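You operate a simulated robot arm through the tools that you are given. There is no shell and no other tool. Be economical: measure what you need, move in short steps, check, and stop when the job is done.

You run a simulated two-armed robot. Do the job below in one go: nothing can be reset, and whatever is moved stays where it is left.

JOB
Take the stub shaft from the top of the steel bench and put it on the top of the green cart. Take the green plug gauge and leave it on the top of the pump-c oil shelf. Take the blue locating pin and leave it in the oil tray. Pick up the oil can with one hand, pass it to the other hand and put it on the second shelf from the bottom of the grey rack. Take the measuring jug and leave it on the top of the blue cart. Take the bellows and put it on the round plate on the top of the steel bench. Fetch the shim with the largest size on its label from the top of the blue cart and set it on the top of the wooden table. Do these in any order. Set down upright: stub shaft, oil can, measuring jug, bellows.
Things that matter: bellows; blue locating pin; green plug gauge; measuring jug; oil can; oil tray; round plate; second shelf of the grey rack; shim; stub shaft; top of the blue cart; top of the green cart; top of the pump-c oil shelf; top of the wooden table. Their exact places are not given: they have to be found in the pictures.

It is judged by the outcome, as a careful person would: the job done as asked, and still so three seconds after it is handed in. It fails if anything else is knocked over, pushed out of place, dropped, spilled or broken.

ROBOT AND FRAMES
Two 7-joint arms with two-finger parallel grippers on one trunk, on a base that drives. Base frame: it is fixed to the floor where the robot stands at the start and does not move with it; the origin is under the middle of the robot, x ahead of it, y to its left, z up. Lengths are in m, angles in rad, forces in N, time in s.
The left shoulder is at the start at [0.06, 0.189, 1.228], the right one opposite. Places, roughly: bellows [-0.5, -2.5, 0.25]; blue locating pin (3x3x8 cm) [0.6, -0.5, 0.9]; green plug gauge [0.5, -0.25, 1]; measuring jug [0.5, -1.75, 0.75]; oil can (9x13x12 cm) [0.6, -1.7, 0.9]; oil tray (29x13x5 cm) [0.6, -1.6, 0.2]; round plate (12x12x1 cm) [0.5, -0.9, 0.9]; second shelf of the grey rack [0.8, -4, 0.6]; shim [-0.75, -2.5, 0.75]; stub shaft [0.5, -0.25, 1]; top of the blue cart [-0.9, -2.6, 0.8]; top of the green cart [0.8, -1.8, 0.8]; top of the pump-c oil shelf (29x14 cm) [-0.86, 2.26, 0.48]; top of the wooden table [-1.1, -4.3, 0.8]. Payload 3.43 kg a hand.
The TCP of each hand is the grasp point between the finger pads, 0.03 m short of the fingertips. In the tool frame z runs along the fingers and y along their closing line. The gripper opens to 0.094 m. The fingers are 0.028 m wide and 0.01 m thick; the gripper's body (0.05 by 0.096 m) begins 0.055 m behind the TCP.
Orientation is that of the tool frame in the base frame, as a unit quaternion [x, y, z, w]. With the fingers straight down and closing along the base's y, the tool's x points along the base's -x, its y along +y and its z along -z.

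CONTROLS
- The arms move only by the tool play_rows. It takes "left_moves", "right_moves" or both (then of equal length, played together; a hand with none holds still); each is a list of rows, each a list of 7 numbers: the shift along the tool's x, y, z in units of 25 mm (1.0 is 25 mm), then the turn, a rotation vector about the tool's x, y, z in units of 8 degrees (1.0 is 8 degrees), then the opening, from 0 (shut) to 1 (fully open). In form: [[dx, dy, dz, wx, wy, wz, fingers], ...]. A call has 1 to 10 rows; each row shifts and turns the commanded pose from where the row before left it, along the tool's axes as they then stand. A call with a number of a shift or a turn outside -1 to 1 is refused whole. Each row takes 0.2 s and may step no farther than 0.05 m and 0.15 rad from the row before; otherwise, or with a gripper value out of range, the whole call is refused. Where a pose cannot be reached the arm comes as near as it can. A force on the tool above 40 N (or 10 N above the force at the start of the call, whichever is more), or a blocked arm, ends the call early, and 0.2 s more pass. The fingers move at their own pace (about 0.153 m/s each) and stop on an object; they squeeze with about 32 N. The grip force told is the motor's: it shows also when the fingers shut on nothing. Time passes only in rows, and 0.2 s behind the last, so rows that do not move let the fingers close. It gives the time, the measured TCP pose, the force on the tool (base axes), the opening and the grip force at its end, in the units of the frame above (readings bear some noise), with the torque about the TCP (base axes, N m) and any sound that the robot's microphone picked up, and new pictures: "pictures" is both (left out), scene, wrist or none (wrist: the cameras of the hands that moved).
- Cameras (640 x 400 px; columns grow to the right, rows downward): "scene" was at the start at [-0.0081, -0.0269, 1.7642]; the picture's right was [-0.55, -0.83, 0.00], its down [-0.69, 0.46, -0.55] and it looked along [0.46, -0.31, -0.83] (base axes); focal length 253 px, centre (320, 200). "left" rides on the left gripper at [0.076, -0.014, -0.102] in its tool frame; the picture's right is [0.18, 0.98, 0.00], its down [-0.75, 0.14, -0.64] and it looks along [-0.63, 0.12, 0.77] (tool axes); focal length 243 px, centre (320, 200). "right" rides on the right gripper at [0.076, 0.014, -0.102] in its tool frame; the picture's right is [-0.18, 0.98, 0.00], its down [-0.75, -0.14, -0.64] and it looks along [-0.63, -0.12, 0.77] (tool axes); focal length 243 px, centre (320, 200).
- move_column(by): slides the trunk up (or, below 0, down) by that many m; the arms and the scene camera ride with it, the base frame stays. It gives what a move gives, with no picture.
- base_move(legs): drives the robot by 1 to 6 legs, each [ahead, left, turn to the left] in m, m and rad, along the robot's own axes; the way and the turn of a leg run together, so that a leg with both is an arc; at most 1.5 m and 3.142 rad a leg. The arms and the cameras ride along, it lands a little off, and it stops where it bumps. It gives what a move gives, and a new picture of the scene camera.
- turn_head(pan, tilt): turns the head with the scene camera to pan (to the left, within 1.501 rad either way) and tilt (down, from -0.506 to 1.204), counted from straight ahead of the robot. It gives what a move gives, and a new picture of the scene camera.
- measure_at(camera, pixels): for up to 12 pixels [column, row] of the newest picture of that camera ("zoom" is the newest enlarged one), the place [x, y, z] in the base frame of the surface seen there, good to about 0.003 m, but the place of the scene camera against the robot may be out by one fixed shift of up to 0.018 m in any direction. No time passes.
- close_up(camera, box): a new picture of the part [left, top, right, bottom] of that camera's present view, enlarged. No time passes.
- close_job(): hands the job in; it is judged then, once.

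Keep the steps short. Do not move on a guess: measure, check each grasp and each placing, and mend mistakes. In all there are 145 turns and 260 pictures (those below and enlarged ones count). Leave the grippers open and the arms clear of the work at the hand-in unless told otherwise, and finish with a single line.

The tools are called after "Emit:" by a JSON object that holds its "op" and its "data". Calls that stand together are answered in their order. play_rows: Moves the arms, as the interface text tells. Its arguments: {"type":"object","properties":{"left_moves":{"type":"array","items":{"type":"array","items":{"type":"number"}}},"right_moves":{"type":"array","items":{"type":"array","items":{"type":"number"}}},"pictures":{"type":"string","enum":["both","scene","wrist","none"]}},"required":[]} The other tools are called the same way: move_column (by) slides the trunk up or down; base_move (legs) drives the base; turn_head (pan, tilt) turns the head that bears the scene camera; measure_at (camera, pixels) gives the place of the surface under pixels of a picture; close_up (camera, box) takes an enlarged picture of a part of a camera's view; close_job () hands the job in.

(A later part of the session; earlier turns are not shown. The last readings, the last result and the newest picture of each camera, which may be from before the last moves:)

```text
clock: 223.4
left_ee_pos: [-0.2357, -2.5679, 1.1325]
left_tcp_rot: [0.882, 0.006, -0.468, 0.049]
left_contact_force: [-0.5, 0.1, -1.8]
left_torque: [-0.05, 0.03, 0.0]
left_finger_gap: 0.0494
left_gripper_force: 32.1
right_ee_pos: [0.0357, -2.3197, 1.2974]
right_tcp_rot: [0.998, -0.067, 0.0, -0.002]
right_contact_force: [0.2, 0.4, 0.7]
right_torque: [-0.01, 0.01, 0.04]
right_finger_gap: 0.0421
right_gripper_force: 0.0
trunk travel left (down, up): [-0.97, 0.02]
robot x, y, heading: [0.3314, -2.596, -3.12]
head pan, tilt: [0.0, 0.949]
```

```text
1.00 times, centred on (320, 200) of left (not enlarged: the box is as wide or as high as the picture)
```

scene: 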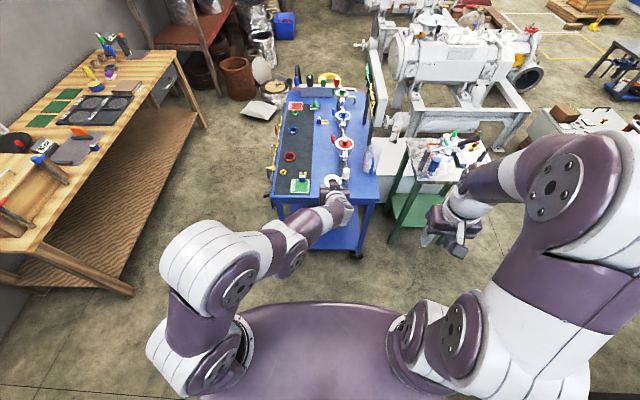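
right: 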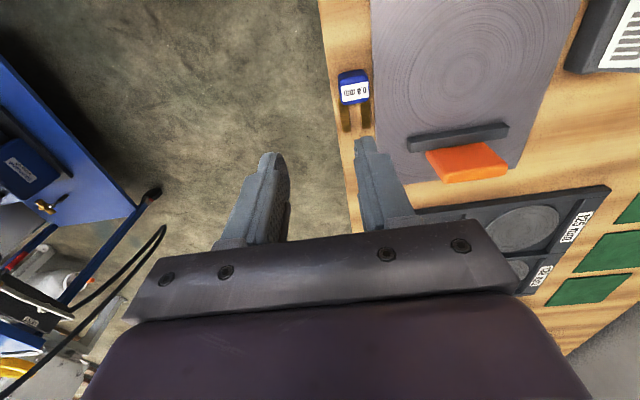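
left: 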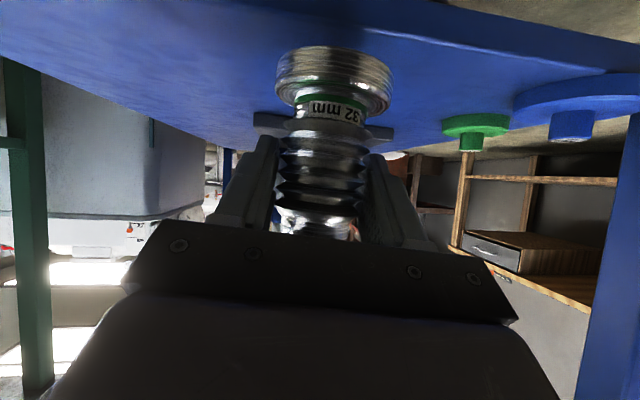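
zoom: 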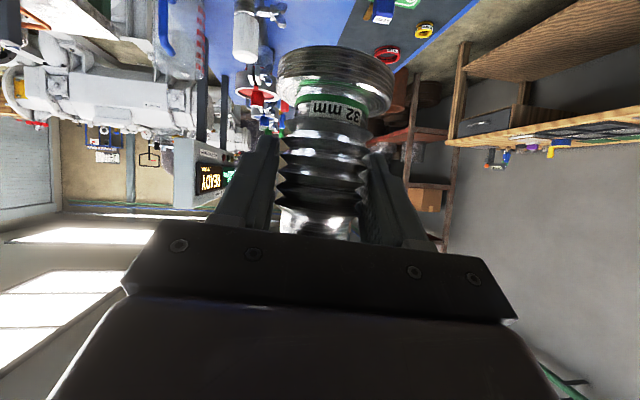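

The turn was over the limit; same drive with −3.1 rad.

Emit:
{"op": "base_move", "data": {"legs": [[0.23, 0, 0], [0, -0.95, 0], [0, 0, -3.14], [-0.1, 0.75, 0]]}}

Emit:
{"op": "close_up", "data": {"camera": "left", "box": [0, 0, 640, 400]}}

```text
clock: 240.7
left_ee_pos: [0.5439, -0.9351, 1.1326]
left_tcp_rot: [-0.003, 0.882, 0.048, 0.469]
left_contact_force: [-0.1, 0.7, -2.0]
left_torque: [-0.01, 0.01, -0.03]
left_finger_gap: 0.0493
left_gripper_force: 32.2
right_ee_pos: [0.2704, -1.182, 1.2976]
right_tcp_rot: [0.07, 0.998, -0.002, 0.0]
right_contact_force: [-1.6, -0.4, 0.2]
right_torque: [0.0, -0.03, 0.02]
right_finger_gap: 0.0423
right_gripper_force: 0.0
trunk travel left (down, up): [-0.97, 0.02]
robot x, y, heading: [-0.0208, -0.9022, 0.014]
head pan, tilt: [0.0, 0.949]
```

scene: 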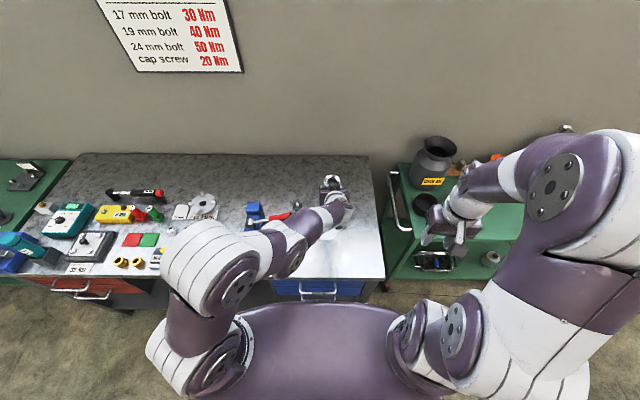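

```text
1.00 times, centred on (320, 200) of left (not enlarged: the box is as wide or as high as the picture)
```

zoom: 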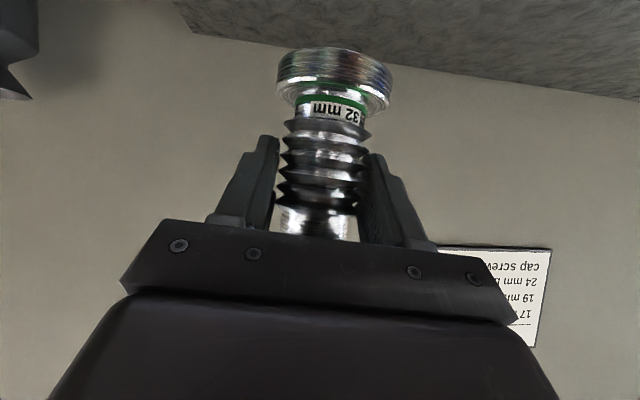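

I use the right wrist camera (looking down) to locate the round plate exactly.

Emit:
{"op": "close_up", "data": {"camera": "right", "box": [0, 0, 640, 400]}}

Emit:
{"op": "close_up", "data": {"camera": "scene", "box": [230, 160, 400, 290]}}

```text
1.00 times, centred on (320, 200) of right (not enlarged: the box is as wide or as high as the picture)
```

zoom: 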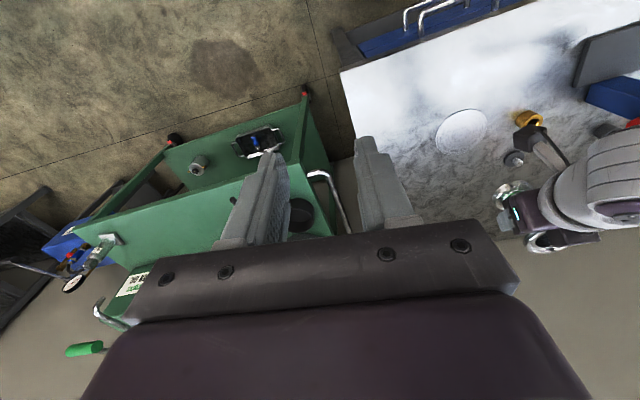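

```text
3.08 times, centred on (315, 225) of scene
```

zoom: 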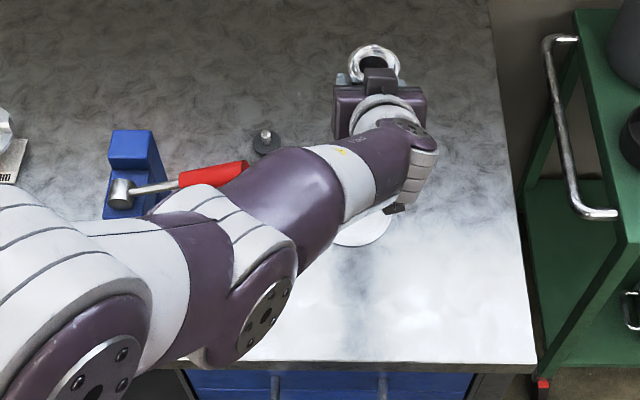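

Emit:
{"op": "close_up", "data": {"camera": "right", "box": [400, 80, 560, 180]}}

Emit:
{"op": "measure_at", "data": {"camera": "zoom", "pixels": [[250, 210], [150, 210], [348, 210], [250, 122], [245, 290], [180, 150], [320, 270], [60, 250], [480, 120]]}}

```text
4.00 times, centred on (480, 130) of right
```

zoom: 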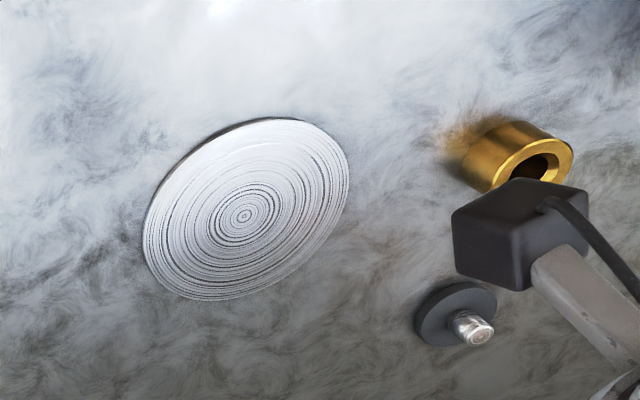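

```text
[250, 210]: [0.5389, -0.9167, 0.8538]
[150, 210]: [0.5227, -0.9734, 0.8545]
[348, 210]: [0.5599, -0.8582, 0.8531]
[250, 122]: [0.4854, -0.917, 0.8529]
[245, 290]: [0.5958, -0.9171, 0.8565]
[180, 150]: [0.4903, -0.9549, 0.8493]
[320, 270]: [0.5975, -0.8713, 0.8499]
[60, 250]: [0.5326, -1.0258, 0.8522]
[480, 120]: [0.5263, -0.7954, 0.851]
```

Plate centre (0.541,-0.916), top ≈0.856. Move 19 mm left and lower in arm steps of ~2 cm.

Emit:
{"op": "play_rows", "data": {"left_moves": [[0.1, 0.4, 0, 0, 0, 0, 0], [0, 0.38, 0, 0, 0, 0, 0], [0.74, -0.08, 0.5, 0, 0, 0, 0], [0.74, -0.08, 0.5, 0, 0, 0, 0], [0.74, -0.08, 0.5, 0, 0, 0, 0], [0.74, -0.08, 0.5, 0, 0, 0, 0], [0.74, -0.08, 0.5, 0, 0, 0, 0], [0.74, -0.08, 0.5, 0, 0, 0, 0], [0.74, -0.08, 0.5, 0, 0, 0, 0], [0, 0, 0, 0, 0, 0, 0]], "pictures": "both"}}

```text
clock: 242.9
left_ee_pos: [0.5497, -0.9215, 0.9705]
left_tcp_rot: [-0.003, 0.882, 0.047, 0.469]
left_contact_force: [0.5, 0.8, -2.4]
left_torque: [0.02, -0.02, 0.01]
left_finger_gap: 0.0495
left_gripper_force: 31.2
left hand out of reach, approached as far as the arm can: row 1, 2
right_ee_pos: [0.2687, -1.1808, 1.2976]
right_tcp_rot: [0.07, 0.998, -0.003, -0.001]
right_contact_force: [1.1, -0.4, 0.7]
right_torque: [0.0, 0.01, 0.02]
right_finger_gap: 0.0423
right_gripper_force: 0.0
trunk travel left (down, up): [-0.97, 0.02]
robot x, y, heading: [-0.0195, -0.9025, 0.013]
head pan, tilt: [0.0, 0.949]
```

scene: 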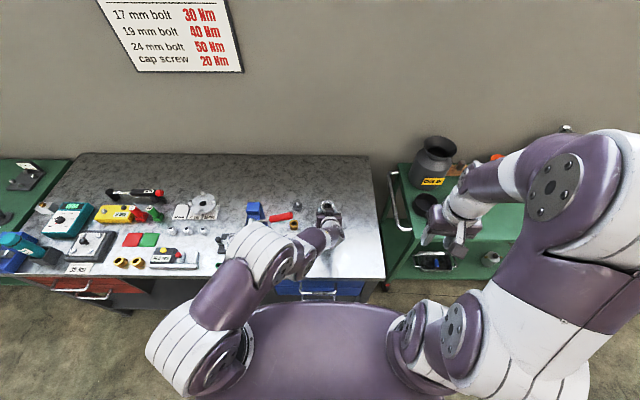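
left: 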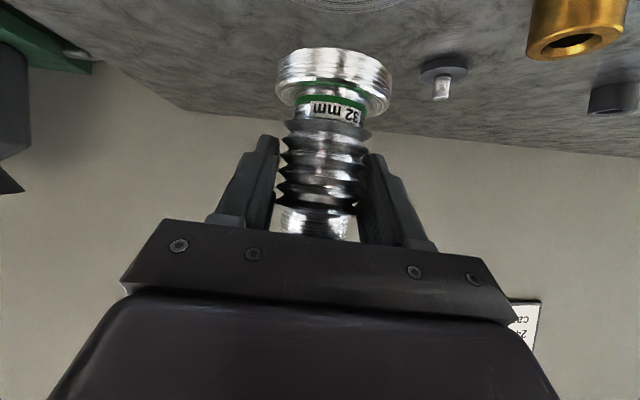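

Emit:
{"op": "measure_at", "data": {"camera": "left", "pixels": [[335, 70], [335, 55], [283, 65], [388, 75], [340, 130], [340, 3], [430, 60]]}}

Emit:
{"op": "play_rows", "data": {"left_moves": [[0.21, 0.24, -0.28, 0, 0, 0, 0], [0.66, -0.07, 0.45, 0, 0, 0, 0], [0.5, -0.05, 0.34, 0, 0, 0, 0], [0.25, -0.03, 0.17, 0, 0, 0, 0], [0, 0, 0, 0, 0, 0, 0]], "pictures": "wrist"}}

```text
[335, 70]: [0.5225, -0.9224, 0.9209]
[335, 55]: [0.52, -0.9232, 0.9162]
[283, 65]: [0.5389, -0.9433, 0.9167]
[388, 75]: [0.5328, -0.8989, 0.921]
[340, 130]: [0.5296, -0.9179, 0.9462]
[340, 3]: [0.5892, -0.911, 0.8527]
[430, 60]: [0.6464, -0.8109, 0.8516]
```

```text
clock: 244.1
left_ee_pos: [0.5402, -0.9162, 0.9294]
left_tcp_rot: [-0.004, 0.882, 0.048, 0.469]
left_contact_force: [-0.6, 0.7, -2.9]
left_torque: [-0.01, -0.04, 0.01]
left_finger_gap: 0.0494
left_gripper_force: 32.2
right_ee_pos: [0.2692, -1.1794, 1.2979]
right_tcp_rot: [0.071, 0.998, -0.002, 0.0]
right_contact_force: [-0.6, -0.5, 0.0]
right_torque: [0.04, 0.01, -0.01]
right_finger_gap: 0.0422
right_gripper_force: 0.1
trunk travel left (down, up): [-0.97, 0.02]
robot x, y, heading: [-0.0218, -0.9057, 0.016]
head pan, tilt: [0.0, 0.949]
```

left: 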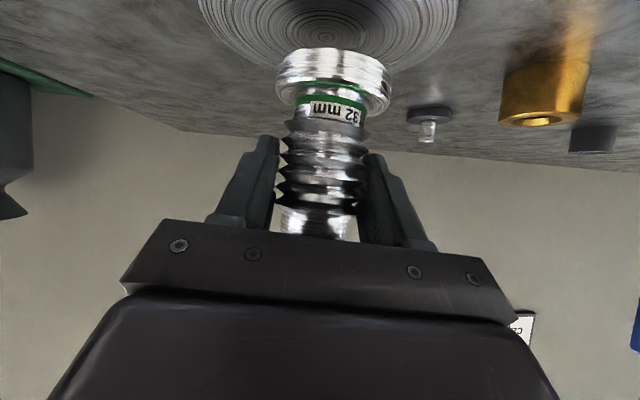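

Centred over the plate. Creep down to contact.

Emit:
{"op": "play_rows", "data": {"left_moves": [[0.25, -0.03, 0.17, 0, 0, 0, 0], [0.1, 0, 0.07, 0, 0, 0, 0], [0.1, 0, 0.07, 0, 0, 0, 0], [0.08, 0, 0.055, 0, 0, 0, 0], [0, 0, 0, 0, 0, 0, 0]], "pictures": "wrist"}}

```text
clock: 245.3
left_ee_pos: [0.5413, -0.9164, 0.9133]
left_tcp_rot: [-0.004, 0.882, 0.048, 0.469]
left_contact_force: [0.0, -0.4, -0.4]
left_torque: [-0.02, -0.02, -0.01]
left_finger_gap: 0.049
left_gripper_force: 32.6
right_ee_pos: [0.2689, -1.1805, 1.2988]
right_tcp_rot: [0.07, 0.998, -0.003, 0.0]
right_contact_force: [0.1, -0.1, -0.6]
right_torque: [0.0, 0.01, -0.03]
right_finger_gap: 0.0425
right_gripper_force: 0.1
trunk travel left (down, up): [-0.97, 0.02]
robot x, y, heading: [-0.0237, -0.9006, 0.017]
head pan, tilt: [0.0, 0.949]
```

left: 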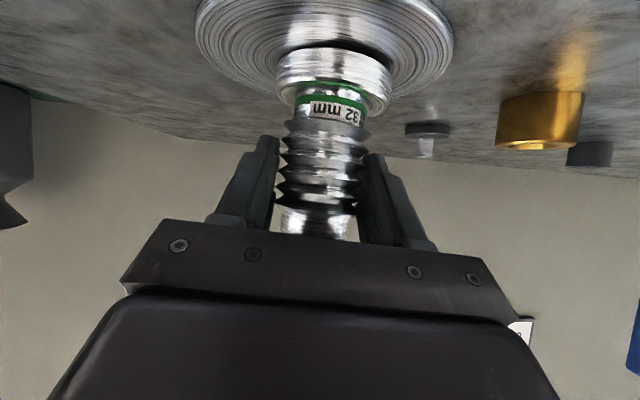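

Just touching (load gone). 1.5 mm more, release, retreat along the tool.

Emit:
{"op": "play_rows", "data": {"left_moves": [[0.05, 0, 0.035, 0, 0, 0, 0], [0, 0, 0, 0, 0, 0, 0.9], [0, 0, 0, 0, 0, 0, 0.9], [0, 0, -0.6, 0, 0, 0, 0.9], [0, 0, -0.8, 0, 0, 0, 0.9], [0, 0, -1, 0, 0, 0, 0.9], [0, 0, -1, 0, 0, 0, 0.9], [0, 0, -1, 0, 0, 0, 0.9], [0, 0, -1, 0, 0, 0, 0.9]], "pictures": "wrist"}}

```text
clock: 247.5
left_ee_pos: [0.4525, -0.9456, 1.0137]
left_tcp_rot: [-0.02, 0.871, 0.027, 0.491]
left_contact_force: [0.0, 0.6, 1.3]
left_torque: [-0.02, -0.01, 0.02]
left_finger_gap: 0.0844
left_gripper_force: 0.1
right_ee_pos: [0.2682, -1.1801, 1.2992]
right_tcp_rot: [0.069, 0.998, -0.002, -0.001]
right_contact_force: [-0.1, -0.9, 0.0]
right_torque: [0.03, 0.0, -0.02]
right_finger_gap: 0.0424
right_gripper_force: 0.2
trunk travel left (down, up): [-0.97, 0.02]
robot x, y, heading: [-0.0238, -0.9033, 0.012]
head pan, tilt: [0.0, 0.949]
stopped in row 9 (left hand): the arm was blocked; the commanded pose is now the measured one
```

left: 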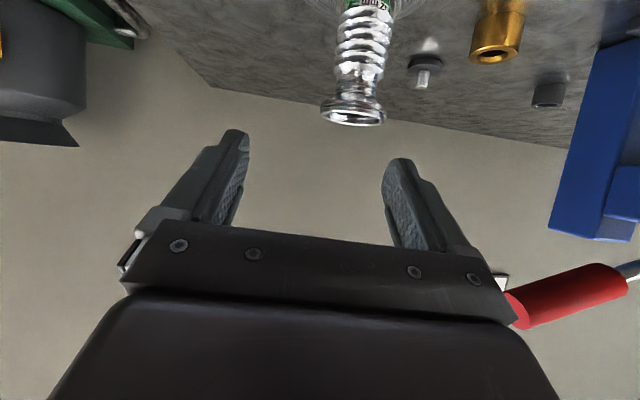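

The bellows stands on the plate. The hand seems to touch the red handle at its left; I move right (−y) away from it first.

Emit:
{"op": "play_rows", "data": {"left_moves": [[0, -0.8, 0, 0, 0, 0, 0.9], [0, -0.8, 0, 0, 0, 0, 0.9], [0, -0.8, 0, 0, 0, 0, 0.9]], "pictures": "both"}}

Emit:
{"op": "close_up", "data": {"camera": "scene", "box": [200, 170, 360, 290]}}

Emit:
{"op": "measure_at", "data": {"camera": "left", "pixels": [[560, 285], [520, 300], [610, 270], [605, 150], [365, 100], [340, 40]]}}

```text
clock: 248.5
left_ee_pos: [0.4755, -1.0242, 1.052]
left_tcp_rot: [-0.039, 0.86, 0.004, 0.51]
left_contact_force: [-0.2, 0.5, 0.1]
left_torque: [0.01, 0.01, 0.02]
left_finger_gap: 0.0847
left_gripper_force: 0.1
right_ee_pos: [0.2689, -1.1803, 1.2974]
right_tcp_rot: [0.069, 0.998, -0.004, 0.0]
right_contact_force: [-0.2, 0.3, 0.6]
right_torque: [0.0, 0.0, 0.0]
right_finger_gap: 0.0423
right_gripper_force: 0.1
trunk travel left (down, up): [-0.97, 0.02]
robot x, y, heading: [-0.0249, -0.8992, 0.014]
head pan, tilt: [0.0, 0.949]
stopped in row 3 (left hand): the arm was blocked; the commanded pose is now the measured one
```

scene: 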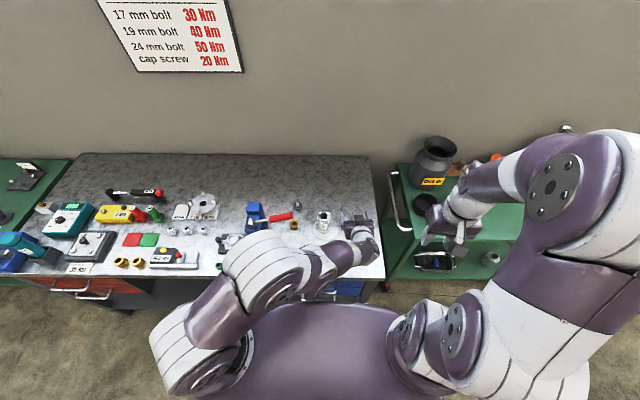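
left: 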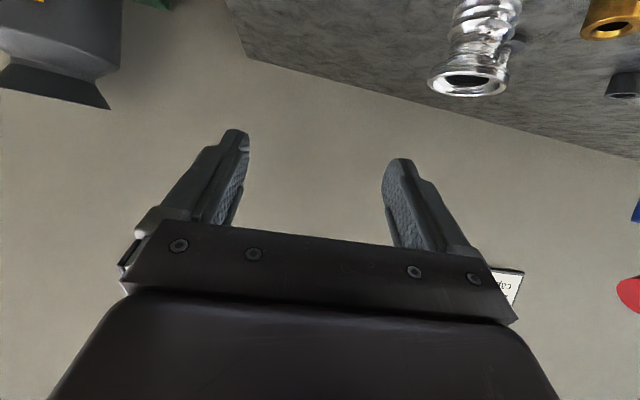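

```text
3.33 times, centred on (280, 230) of scene
```

zoom: 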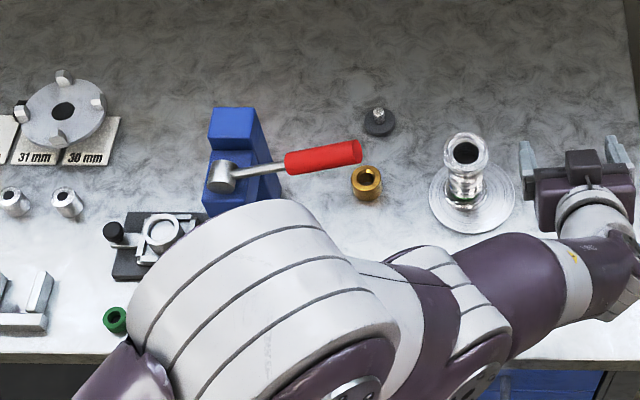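

```text
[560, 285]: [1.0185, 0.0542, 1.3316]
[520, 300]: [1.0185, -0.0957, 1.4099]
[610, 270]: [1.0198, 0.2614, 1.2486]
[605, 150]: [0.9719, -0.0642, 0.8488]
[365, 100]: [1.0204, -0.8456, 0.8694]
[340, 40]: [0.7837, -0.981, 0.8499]
```

I check where the elbow is, relative to the bench items.

Emit:
{"op": "measure_at", "data": {"camera": "zoom", "pixels": [[250, 250], [180, 260], [140, 300], [300, 210], [330, 300], [380, 350], [160, 235], [115, 320], [355, 150], [465, 150]]}}

```text
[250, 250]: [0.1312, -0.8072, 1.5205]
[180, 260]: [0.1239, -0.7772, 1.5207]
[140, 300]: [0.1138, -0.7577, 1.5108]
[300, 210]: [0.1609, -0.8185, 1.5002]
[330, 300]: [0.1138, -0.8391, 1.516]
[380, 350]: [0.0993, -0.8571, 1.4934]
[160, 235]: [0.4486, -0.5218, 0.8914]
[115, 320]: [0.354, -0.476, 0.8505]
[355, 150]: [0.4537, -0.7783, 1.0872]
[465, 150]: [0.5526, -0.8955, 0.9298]
```

The elbow is high above everything (the "block" is the arm's own folding); the red handle is where it was. Now back away and drive left to the green gauge.

Emit:
{"op": "base_move", "data": {"legs": [[-0.28, 0, 0], [0, 0.88, 0]]}}

Emit:
{"op": "play_rows", "data": {"left_moves": [[0, 0.5, 0, 0, 0.8, 0, 0.9], [0, 0.5, 0, 0, 0.8, 0, 0.9], [0, 0.5, 0, 0, 0.8, 0, 0.9], [0, 0.5, 0, 0, 0.8, 0, 0.9], [0, 0.5, 0, 0, 0.8, 0, 0.9], [0, 0.5, 0, 0, 0.8, 0, 0.9], [0, 0.5, 0, 0, 0.8, 0, 0.9], [0, 0.5, 0, 0, 0.8, 0, 0.9], [0, 0.5, 0, 0, 0, 0, 0.9], [0, 0.5, 0, 0, 0, 0, 0.9]], "right_moves": [[-0.5, 0, 0.6, 0, 0, -0.5, 0.6], [-0.5, 0, 0.6, 0, 0, -0.5, 0.6], [-0.5, 0, 0.6, 0, 0, 0, 0.6], [-0.5, 0, 0.6, 0, 0, 0, 0.6], [-0.5, 0, 0.6, 0, 0, 0, 0.6], [-0.5, 0, 0.6, 0, 0, 0, 0.6], [-0.5, 0, 0.6, 0, 0, 0, 0.6], [-0.5, 0, 0.6, 0, 0, 0, 0.6], [-0.5, 0, 0.6, 0, 0, 0, 0.6], [-0.5, 0, 0.6, 0, 0, 0, 0.6]], "pictures": "both"}}

```text
clock: 254.8
left_ee_pos: [0.1856, -0.1517, 1.0523]
left_tcp_rot: [-0.036, 0.859, 0.002, 0.511]
left_contact_force: [-0.2, 0.1, 0.4]
left_torque: [0.05, 0.01, -0.03]
left_finger_gap: 0.0846
left_gripper_force: 0.0
right_ee_pos: [-0.0241, -0.3054, 1.2978]
right_tcp_rot: [0.074, 0.997, -0.001, 0.0]
right_contact_force: [-0.1, 0.1, -0.2]
right_torque: [0.01, 0.01, 0.0]
right_finger_gap: 0.042
right_gripper_force: 0.0
trunk travel left (down, up): [-0.97, 0.02]
robot x, y, heading: [-0.316, -0.0234, 0.004]
head pan, tilt: [0.0, 0.949]
```

scene: 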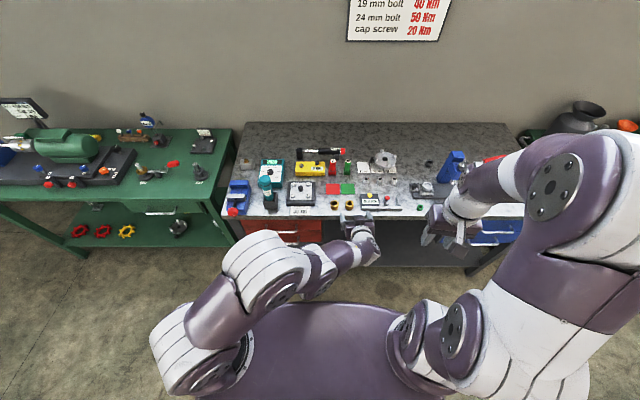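

```text
clock: 256.9
left_ee_pos: [0.1788, -0.0265, 1.0483]
left_tcp_rot: [-0.033, 0.995, -0.015, 0.088]
left_contact_force: [0.6, 0.1, 0.2]
left_torque: [0.01, -0.01, 0.0]
left_finger_gap: 0.0848
left_gripper_force: 0.1
right_ee_pos: [0.1021, -0.3079, 1.1477]
right_tcp_rot: [0.004, 1.0, -0.002, -0.001]
right_contact_force: [-0.2, 0.1, -0.7]
right_torque: [-0.02, -0.04, -0.01]
right_finger_gap: 0.056
right_gripper_force: 0.0
trunk travel left (down, up): [-0.97, 0.02]
robot x, y, heading: [-0.3157, -0.0241, 0.009]
head pan, tilt: [0.0, 0.949]
```

scene: 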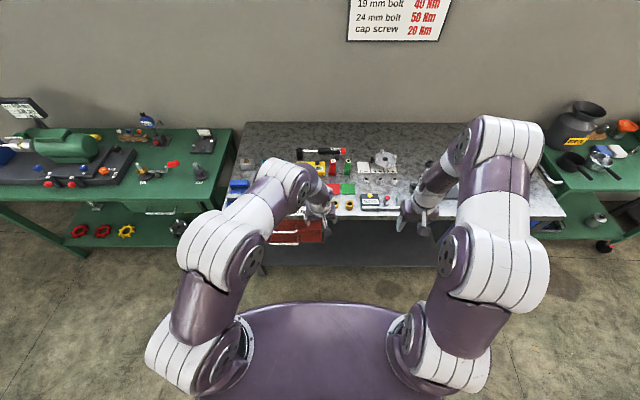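
right: 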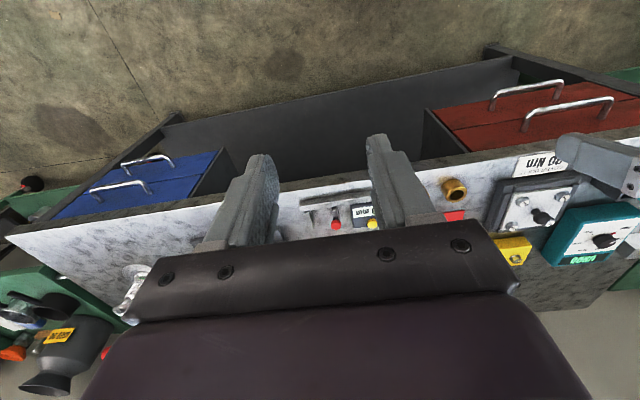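
left: 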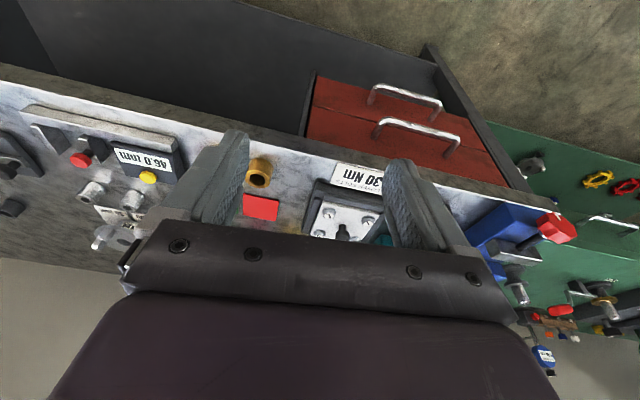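

Now raise and draw back the left hand, then drive 33 cm ahead.

Emit:
{"op": "play_rows", "data": {"left_moves": [[0.8, 0.6, -0.8, 0, 0.3, 0, 0.9], [0.8, 0.6, -0.8, 0, 0.3, 0, 0.9], [0.8, 0.6, -0.8, 0, 0.3, 0, 0.9], [0.8, 0.6, -0.8, 0, 0.3, 0, 0.9], [0.8, 0.6, -0.8, 0, 0, 0, 0.9]], "pictures": "none"}}

Emit:
{"op": "base_move", "data": {"legs": [[0.34, 0, 0]]}}

Emit:
{"op": "play_rows", "data": {"right_moves": [[-0.4, 0.9, 0.2, 0, 0, 0, 0.6], [-0.4, 0.9, 0.2, 0, 0, 0, 0.6], [-0.4, 0.9, 0.2, 0, 0, 0, 0.6], [-0.4, 0.9, 0.2, 0, 0, 0, 0.6], [-0.4, 0.9, 0.2, 0, 0, 0, 0.6]], "pictures": "wrist"}}

```text
clock: 258.1
left_ee_pos: [0.0629, 0.0452, 1.1368]
left_tcp_rot: [-0.032, 0.999, -0.017, 0.005]
left_contact_force: [0.1, -0.5, -0.3]
left_torque: [0.0, 0.03, -0.01]
left_finger_gap: 0.0848
left_gripper_force: 0.1
right_ee_pos: [0.1004, -0.3093, 1.1484]
right_tcp_rot: [0.004, 1.0, -0.002, -0.001]
right_contact_force: [0.3, -0.5, 0.0]
right_torque: [0.01, -0.04, -0.02]
right_finger_gap: 0.0561
right_gripper_force: 0.0
trunk travel left (down, up): [-0.97, 0.02]
robot x, y, heading: [-0.3171, -0.0236, 0.009]
head pan, tilt: [0.0, 0.949]
```

```text
clock: 260.4
left_ee_pos: [0.4014, 0.0466, 1.1365]
left_tcp_rot: [-0.03, 0.999, -0.017, 0.006]
left_contact_force: [-0.9, -0.2, -0.1]
left_torque: [0.01, 0.0, -0.03]
left_finger_gap: 0.0847
left_gripper_force: 0.0
right_ee_pos: [0.4382, -0.3076, 1.1481]
right_tcp_rot: [0.005, 1.0, -0.002, 0.001]
right_contact_force: [-0.1, 0.9, -0.2]
right_torque: [0.0, 0.01, 0.02]
right_finger_gap: 0.0564
right_gripper_force: 0.0
trunk travel left (down, up): [-0.97, 0.02]
robot x, y, heading: [0.0256, -0.0258, 0.003]
head pan, tilt: [0.0, 0.949]
```

scene: 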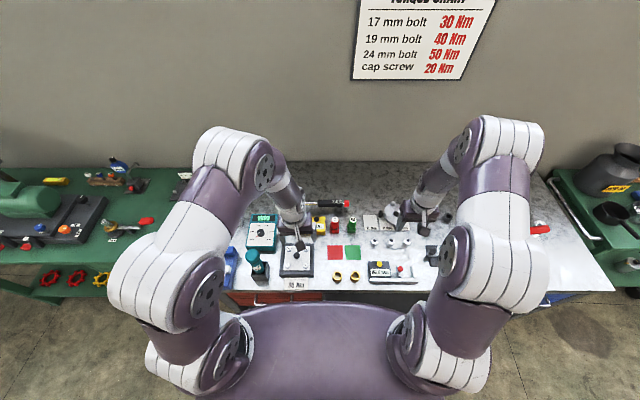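

```text
clock: 261.6
left_ee_pos: [0.4038, 0.0459, 1.1355]
left_tcp_rot: [-0.031, 0.999, -0.018, 0.006]
left_contact_force: [-0.4, -0.3, -0.3]
left_torque: [-0.01, -0.01, 0.01]
left_finger_gap: 0.0845
left_gripper_force: 0.1
right_ee_pos: [0.4895, -0.1953, 1.1228]
right_tcp_rot: [0.005, 1.0, -0.003, 0.0]
right_contact_force: [-0.1, -0.7, -0.5]
right_torque: [0.01, 0.0, 0.0]
right_finger_gap: 0.0563
right_gripper_force: 0.1
trunk travel left (down, up): [-0.97, 0.02]
robot x, y, heading: [0.0246, -0.021, 0.005]
head pan, tilt: [0.0, 0.949]
```

right: 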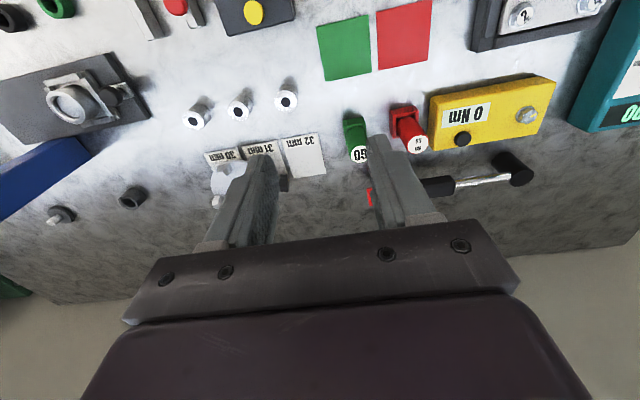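

Emit:
{"op": "measure_at", "data": {"camera": "right", "pixels": [[357, 155], [357, 138], [356, 122], [346, 125], [366, 125], [417, 145], [368, 195], [322, 155]]}}

Emit:
{"op": "close_up", "data": {"camera": "right", "box": [310, 90, 450, 190]}}

```text
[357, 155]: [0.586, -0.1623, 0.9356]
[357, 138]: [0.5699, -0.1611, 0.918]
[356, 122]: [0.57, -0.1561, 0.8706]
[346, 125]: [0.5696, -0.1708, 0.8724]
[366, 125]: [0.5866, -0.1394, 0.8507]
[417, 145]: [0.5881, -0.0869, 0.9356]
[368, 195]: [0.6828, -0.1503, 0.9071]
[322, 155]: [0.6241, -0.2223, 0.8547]
```

```text
4.00 times, centred on (380, 140) of right
```

zoom: 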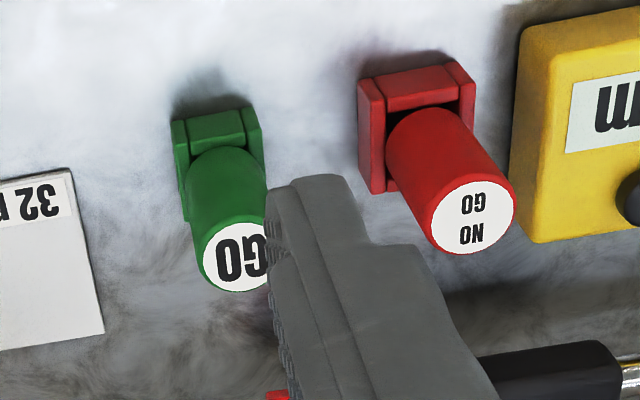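

The gauge stands in a holder; its top is at (0.586,-0.161,0.936). Move above it and down to 0.99.

Emit:
{"op": "play_rows", "data": {"right_moves": [[-0.96, 0.34, 0.4, 0, 0, 0, 0.6], [-0.96, 0.34, 0.4, 0, 0, 0, 0.6], [-0.96, 0.34, 0.4, 0, 0, 0, 0.6], [-0.96, 0.34, 0.4, 0, 0, 0, 0.6], [0, 0, 0.9, 0, 0, 0, 0.6], [0, 0, 0.9, 0, 0, 0, 0.6], [0, 0, 0.9, 0, 0, 0, 0.6], [0, 0, 0.9, 0, 0, 0, 0.6]], "pictures": "wrist"}}

Emit:
{"op": "measure_at", "data": {"camera": "right", "pixels": [[320, 150], [310, 155], [335, 155], [320, 170], [320, 135]]}}

```text
clock: 263.4
left_ee_pos: [0.4037, 0.0458, 1.1358]
left_tcp_rot: [-0.03, 0.999, -0.018, 0.005]
left_contact_force: [0.2, -0.3, -0.8]
left_torque: [0.01, 0.03, 0.03]
left_finger_gap: 0.0845
left_gripper_force: 0.1
right_ee_pos: [0.5871, -0.1628, 0.9912]
right_tcp_rot: [0.004, 1.0, -0.002, 0.0]
right_contact_force: [1.2, -0.3, 0.0]
right_torque: [0.0, 0.0, 0.0]
right_finger_gap: 0.0564
right_gripper_force: 0.0
trunk travel left (down, up): [-0.97, 0.02]
robot x, y, heading: [0.0277, -0.0218, 0.002]
head pan, tilt: [0.0, 0.949]
```

right: 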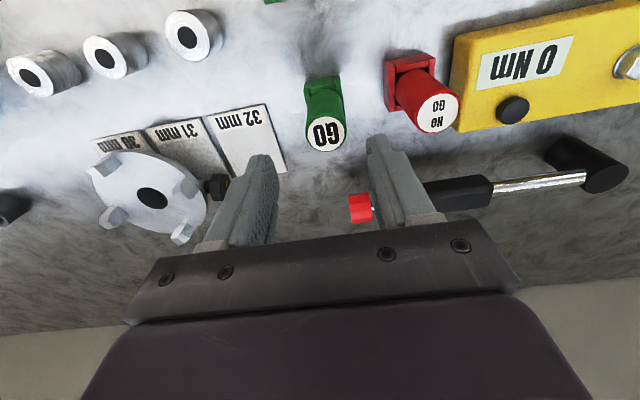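

```text
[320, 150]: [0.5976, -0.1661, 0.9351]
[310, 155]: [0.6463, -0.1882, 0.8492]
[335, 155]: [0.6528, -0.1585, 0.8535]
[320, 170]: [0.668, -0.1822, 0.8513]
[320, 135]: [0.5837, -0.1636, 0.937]
```

Disc centre (0.584,-0.159). Small shift, down 7.6 cm, close, and lift.

Emit:
{"op": "play_rows", "data": {"right_moves": [[0.1, 0.14, 0.6, 0, 0, 0, 0.6], [0, 0, 0.8, 0, 0, 0, 0.6], [0, 0, 0.8, 0, 0, 0, 0.6], [0, 0, 0.8, 0, 0, 0, 0.6], [0, 0, 0, 0, 0, 0, 0], [0, 0, 0, 0, 0, 0, 0], [0, 0, -0.5, 0, 0, 0, 0], [0, 0, -0.8, 0, 0, 0, 0], [0, 0, -0.8, 0, 0, 0, 0], [0, 0, -0.8, 0, 0, 0, 0]], "pictures": "wrist"}}

```text
clock: 265.6
left_ee_pos: [0.4027, 0.0453, 1.1351]
left_tcp_rot: [-0.03, 0.999, -0.017, 0.004]
left_contact_force: [0.0, 0.1, 0.1]
left_torque: [0.01, 0.03, 0.0]
left_finger_gap: 0.0846
left_gripper_force: 0.0
right_ee_pos: [0.5828, -0.1601, 0.9893]
right_tcp_rot: [0.006, 1.0, -0.003, -0.001]
right_contact_force: [0.0, 0.1, -0.5]
right_torque: [-0.02, -0.03, -0.02]
right_finger_gap: 0.029
right_gripper_force: 32.0
trunk travel left (down, up): [-0.97, 0.02]
robot x, y, heading: [0.0271, -0.0242, -0.002]
head pan, tilt: [0.0, 0.949]
```

right: 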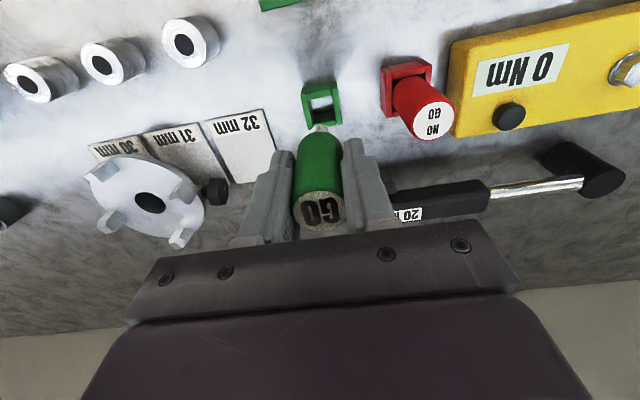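

The gauge is out of its holder, gripped. Lift, draw back, drive back and turn left to look for the pump-C oil shelf.

Emit:
{"op": "play_rows", "data": {"right_moves": [[0, 0, -1, 0, 0, 0, 0], [0, 0, -1, 0, 0, 0, 0], [0, 0, -1, 0, 0, 0, 0], [0, 0, -1, 0, 0, 0, 0], [1, 0, -1, 0, 0, 0, 0], [1, 0, 0, 0, 0, 0, 0], [1, 0, 0, 0, 0, 0, 0], [1, 0, 0, 0, 0, 0, 0], [1, 0, 0, 0, 0, 0, 0]], "pictures": "none"}}

Emit:
{"op": "base_move", "data": {"legs": [[-0.35, 0, 0], [0, 0, 1.57]]}}

Emit:
{"op": "turn_head", "data": {"pan": 0.3, "tilt": 0.5}}

```text
clock: 267.6
left_ee_pos: [0.4024, 0.0463, 1.1354]
left_tcp_rot: [-0.03, 0.999, -0.018, 0.006]
left_contact_force: [-0.3, 0.2, 0.3]
left_torque: [0.02, 0.0, -0.01]
left_finger_gap: 0.0843
left_gripper_force: 0.0
right_ee_pos: [0.4594, -0.1585, 1.1154]
right_tcp_rot: [0.005, 1.0, -0.002, 0.0]
right_contact_force: [-0.7, 1.1, -0.4]
right_torque: [-0.01, -0.01, -0.02]
right_finger_gap: 0.029
right_gripper_force: 32.1
trunk travel left (down, up): [-0.97, 0.02]
robot x, y, heading: [0.027, -0.024, 0.003]
head pan, tilt: [0.0, 0.949]
```

```text
clock: 273.7
left_ee_pos: [-0.3977, 0.3547, 1.1362]
left_tcp_rot: [0.73, -0.683, 0.009, -0.016]
left_contact_force: [-0.5, 0.8, 0.7]
left_torque: [-0.01, 0.0, -0.01]
left_finger_gap: 0.0846
left_gripper_force: 0.1
right_ee_pos: [-0.1938, 0.4108, 1.1157]
right_tcp_rot: [-0.705, 0.709, -0.001, 0.001]
right_contact_force: [0.1, -0.4, -0.9]
right_torque: [0.0, -0.01, 0.01]
right_finger_gap: 0.029
right_gripper_force: 32.1
trunk travel left (down, up): [-0.97, 0.02]
robot x, y, heading: [-0.3259, -0.0256, 1.58]
head pan, tilt: [0.0, 0.949]
```

scene: 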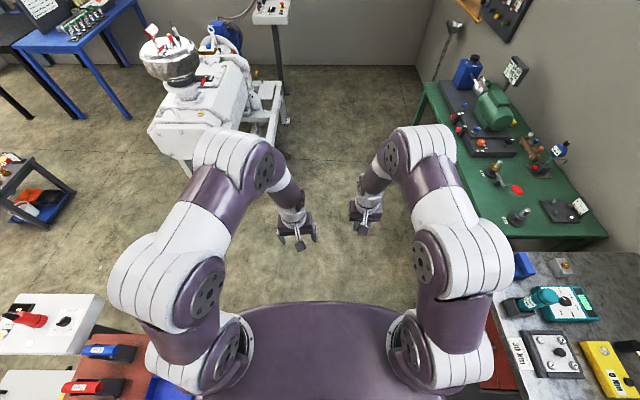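

```text
clock: 274.6
left_ee_pos: [-0.3981, 0.3519, 1.1354]
left_tcp_rot: [0.73, -0.683, 0.009, -0.015]
left_contact_force: [0.2, 0.3, 0.8]
left_torque: [-0.01, 0.04, -0.01]
left_finger_gap: 0.0845
left_gripper_force: 0.1
right_ee_pos: [-0.1935, 0.4124, 1.1151]
right_tcp_rot: [-0.705, 0.709, -0.002, 0.001]
right_contact_force: [0.2, -0.1, -1.7]
right_torque: [0.0, 0.03, 0.01]
right_finger_gap: 0.029
right_gripper_force: 31.5
trunk travel left (down, up): [-0.97, 0.02]
robot x, y, heading: [-0.3275, -0.0253, 1.583]
head pan, tilt: [0.3, 0.499]
```

scene: 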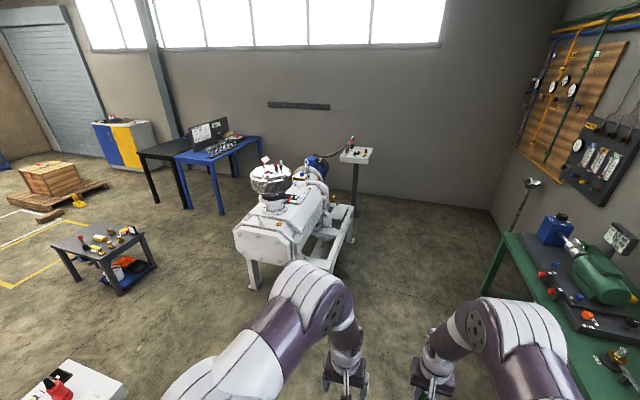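

Emit:
{"op": "close_up", "data": {"camera": "scene", "box": [210, 130, 400, 290]}}

Emit:
{"op": "measure_at", "data": {"camera": "scene", "pixels": [[250, 255], [310, 255], [330, 230], [270, 180], [240, 225], [345, 235], [255, 285], [330, 212], [355, 155], [290, 225], [500, 240], [320, 180]]}}

```text
2.50 times, centred on (305, 210) of scene
```

zoom: 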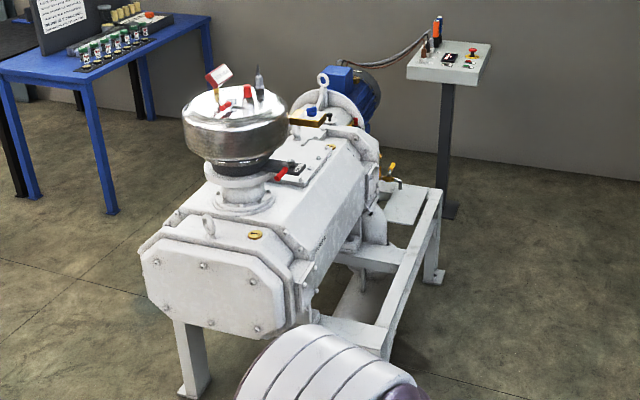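

```text
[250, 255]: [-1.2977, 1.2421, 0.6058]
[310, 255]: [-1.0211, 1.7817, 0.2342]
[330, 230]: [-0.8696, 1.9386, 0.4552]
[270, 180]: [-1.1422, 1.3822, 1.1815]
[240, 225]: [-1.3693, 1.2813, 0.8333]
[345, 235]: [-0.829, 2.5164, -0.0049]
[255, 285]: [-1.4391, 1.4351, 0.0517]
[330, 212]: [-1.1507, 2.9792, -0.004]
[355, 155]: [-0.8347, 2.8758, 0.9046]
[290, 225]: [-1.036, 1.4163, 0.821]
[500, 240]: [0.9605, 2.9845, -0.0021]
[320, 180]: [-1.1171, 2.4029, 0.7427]
```

The plate on the pump's frame should be at about (-0.86,2.26). I drive along and face it from the east side.

Emit:
{"op": "base_move", "data": {"legs": [[1.4, -0.1, 0], [0.85, 0, 0], [0, 0, 1.55]]}}

Emit:
{"op": "turn_head", "data": {"pan": 0.0, "tilt": 0.8}}

Emit:
{"op": "close_up", "data": {"camera": "scene", "box": [220, 80, 440, 260]}}

```text
clock: 289.5
left_ee_pos: [-0.6157, 2.1653, 1.1359]
left_tcp_rot: [1.0, 0.017, -0.003, -0.017]
left_contact_force: [0.3, 0.3, 0.6]
left_torque: [0.01, 0.01, 0.0]
left_finger_gap: 0.0844
left_gripper_force: 0.1
right_ee_pos: [-0.6667, 2.3708, 1.1163]
right_tcp_rot: [1.0, -0.018, 0.001, -0.002]
right_contact_force: [-0.2, -0.4, -1.6]
right_torque: [-0.01, 0.02, -0.03]
right_finger_gap: 0.0289
right_gripper_force: 31.9
trunk travel left (down, up): [-0.97, 0.02]
robot x, y, heading: [-0.2303, 2.2226, 3.12]
head pan, tilt: [0.3, 0.499]
```

scene: 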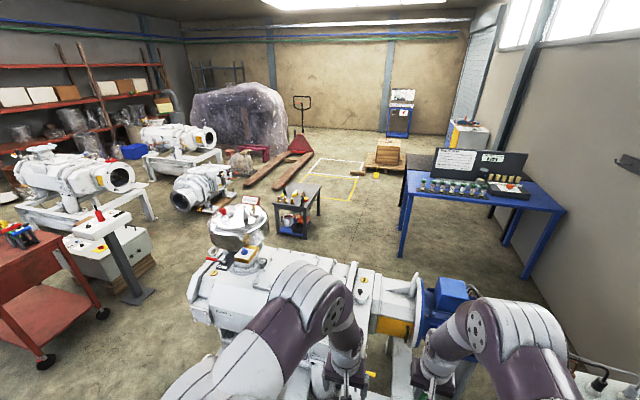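

```text
clock: 290.3
left_ee_pos: [-0.6154, 2.1642, 1.1356]
left_tcp_rot: [1.0, 0.018, -0.005, -0.017]
left_contact_force: [-0.2, -0.5, 0.2]
left_torque: [-0.02, 0.0, 0.0]
left_finger_gap: 0.0845
left_gripper_force: 0.0
right_ee_pos: [-0.6672, 2.3707, 1.1162]
right_tcp_rot: [1.0, -0.018, 0.001, -0.003]
right_contact_force: [-0.5, 0.4, -0.4]
right_torque: [-0.02, -0.01, 0.01]
right_finger_gap: 0.0288
right_gripper_force: 32.2
trunk travel left (down, up): [-0.97, 0.02]
robot x, y, heading: [-0.2309, 2.2223, 3.112]
head pan, tilt: [0.0, 0.799]
```

scene: 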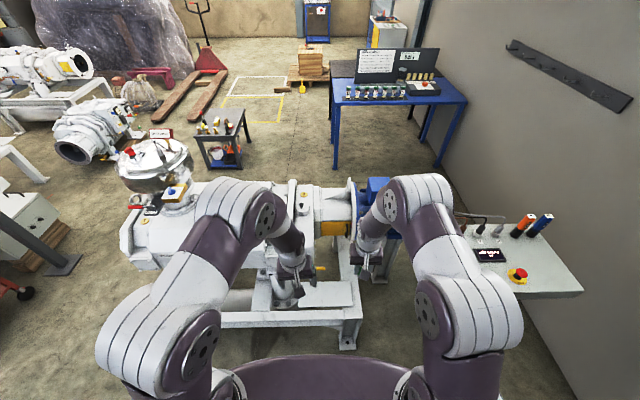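

```text
2.22 times, centred on (330, 170) of scene
```

zoom: 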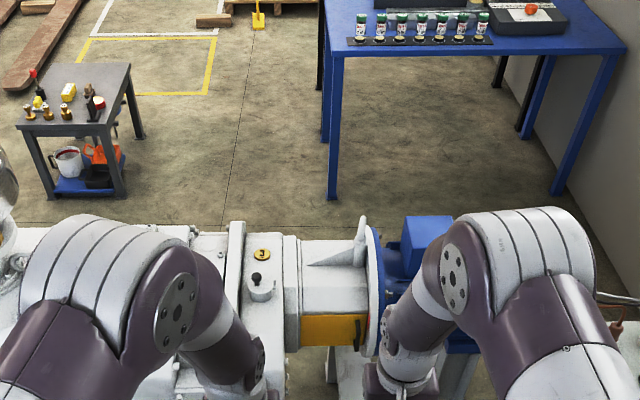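

The plate appears at (330,295). Wrist views and measurement.

Emit:
{"op": "measure_at", "data": {"camera": "scene", "pixels": [[330, 295], [300, 297], [352, 285], [352, 305], [305, 307], [330, 318], [320, 270], [345, 270]]}}

Emit:
{"op": "close_up", "data": {"camera": "left", "box": [0, 0, 640, 400]}}

Emit:
{"op": "close_up", "data": {"camera": "right", "box": [0, 0, 640, 400]}}

```text
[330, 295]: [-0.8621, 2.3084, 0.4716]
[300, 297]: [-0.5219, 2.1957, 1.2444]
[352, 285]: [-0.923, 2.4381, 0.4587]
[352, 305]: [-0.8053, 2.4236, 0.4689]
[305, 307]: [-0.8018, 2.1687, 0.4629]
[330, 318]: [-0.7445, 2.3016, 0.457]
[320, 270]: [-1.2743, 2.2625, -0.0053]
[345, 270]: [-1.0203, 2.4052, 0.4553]
```

```text
1.00 times, centred on (320, 200) of left (not enlarged: the box is as wide or as high as the picture)
```

zoom: 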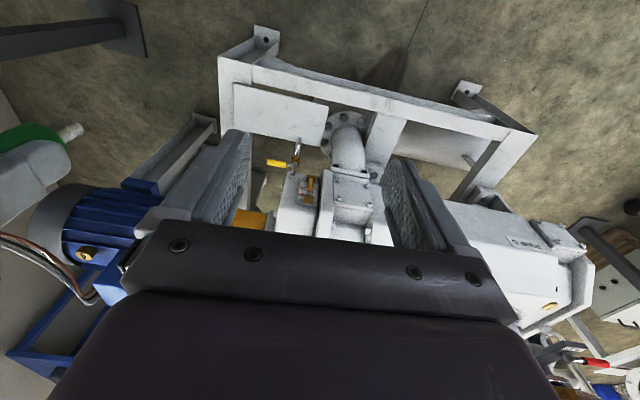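

```text
1.00 times, centred on (320, 200) of right (not enlarged: the box is as wide or as high as the picture)
```

zoom: 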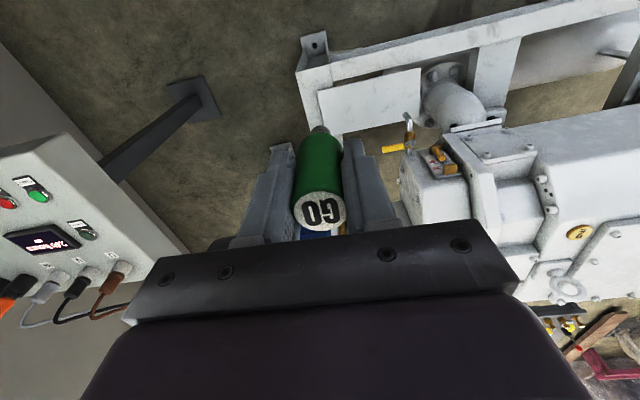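

Emit:
{"op": "measure_at", "data": {"camera": "zoom", "pixels": [[370, 98], [322, 95], [415, 72], [415, 115], [348, 125], [330, 75], [395, 150], [408, 120], [440, 100], [460, 140], [300, 100]]}}

```text
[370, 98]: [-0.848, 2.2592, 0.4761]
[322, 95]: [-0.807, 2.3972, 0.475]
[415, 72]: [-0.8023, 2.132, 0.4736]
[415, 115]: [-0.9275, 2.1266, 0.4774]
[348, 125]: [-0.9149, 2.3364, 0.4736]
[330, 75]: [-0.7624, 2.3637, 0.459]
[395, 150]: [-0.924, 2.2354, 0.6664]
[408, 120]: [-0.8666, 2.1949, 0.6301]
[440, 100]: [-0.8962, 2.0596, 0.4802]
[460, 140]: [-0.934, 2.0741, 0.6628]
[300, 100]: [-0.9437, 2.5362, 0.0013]
```

Shelf: x -0.80…-0.935, y 2.12…2.40, z 0.475. I look closer at the gauge's lower end to decide how to set it.

Emit:
{"op": "close_up", "data": {"camera": "right", "box": [270, 100, 370, 240]}}

Emit:
{"op": "measure_at", "data": {"camera": "zoom", "pixels": [[305, 55], [290, 55], [325, 55], [310, 75], [310, 100], [310, 45]]}}

Emit:
{"op": "close_up", "data": {"camera": "left", "box": [190, 60, 350, 220]}}

```text
2.86 times, centred on (320, 170) of right
```

zoom: 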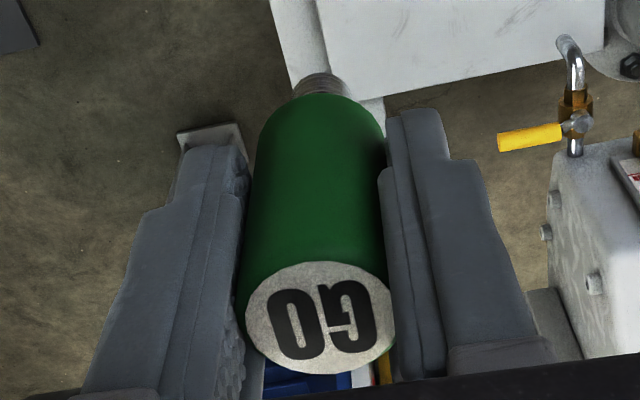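

```text
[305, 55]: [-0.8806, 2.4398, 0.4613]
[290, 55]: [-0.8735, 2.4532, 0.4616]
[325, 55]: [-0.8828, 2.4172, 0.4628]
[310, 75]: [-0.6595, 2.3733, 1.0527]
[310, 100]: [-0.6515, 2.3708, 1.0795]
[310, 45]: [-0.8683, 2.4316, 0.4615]
```

```text
2.50 times, centred on (270, 140) of left
```

zoom: 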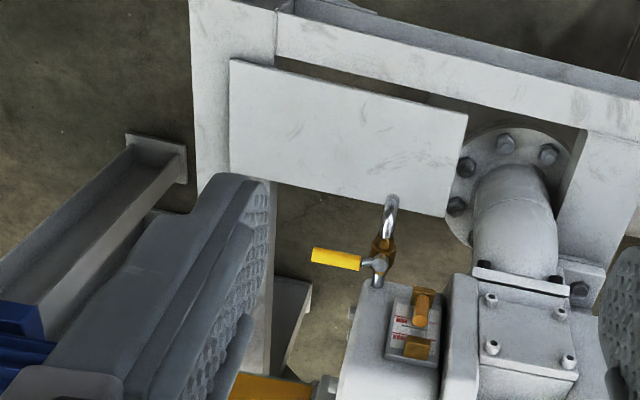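

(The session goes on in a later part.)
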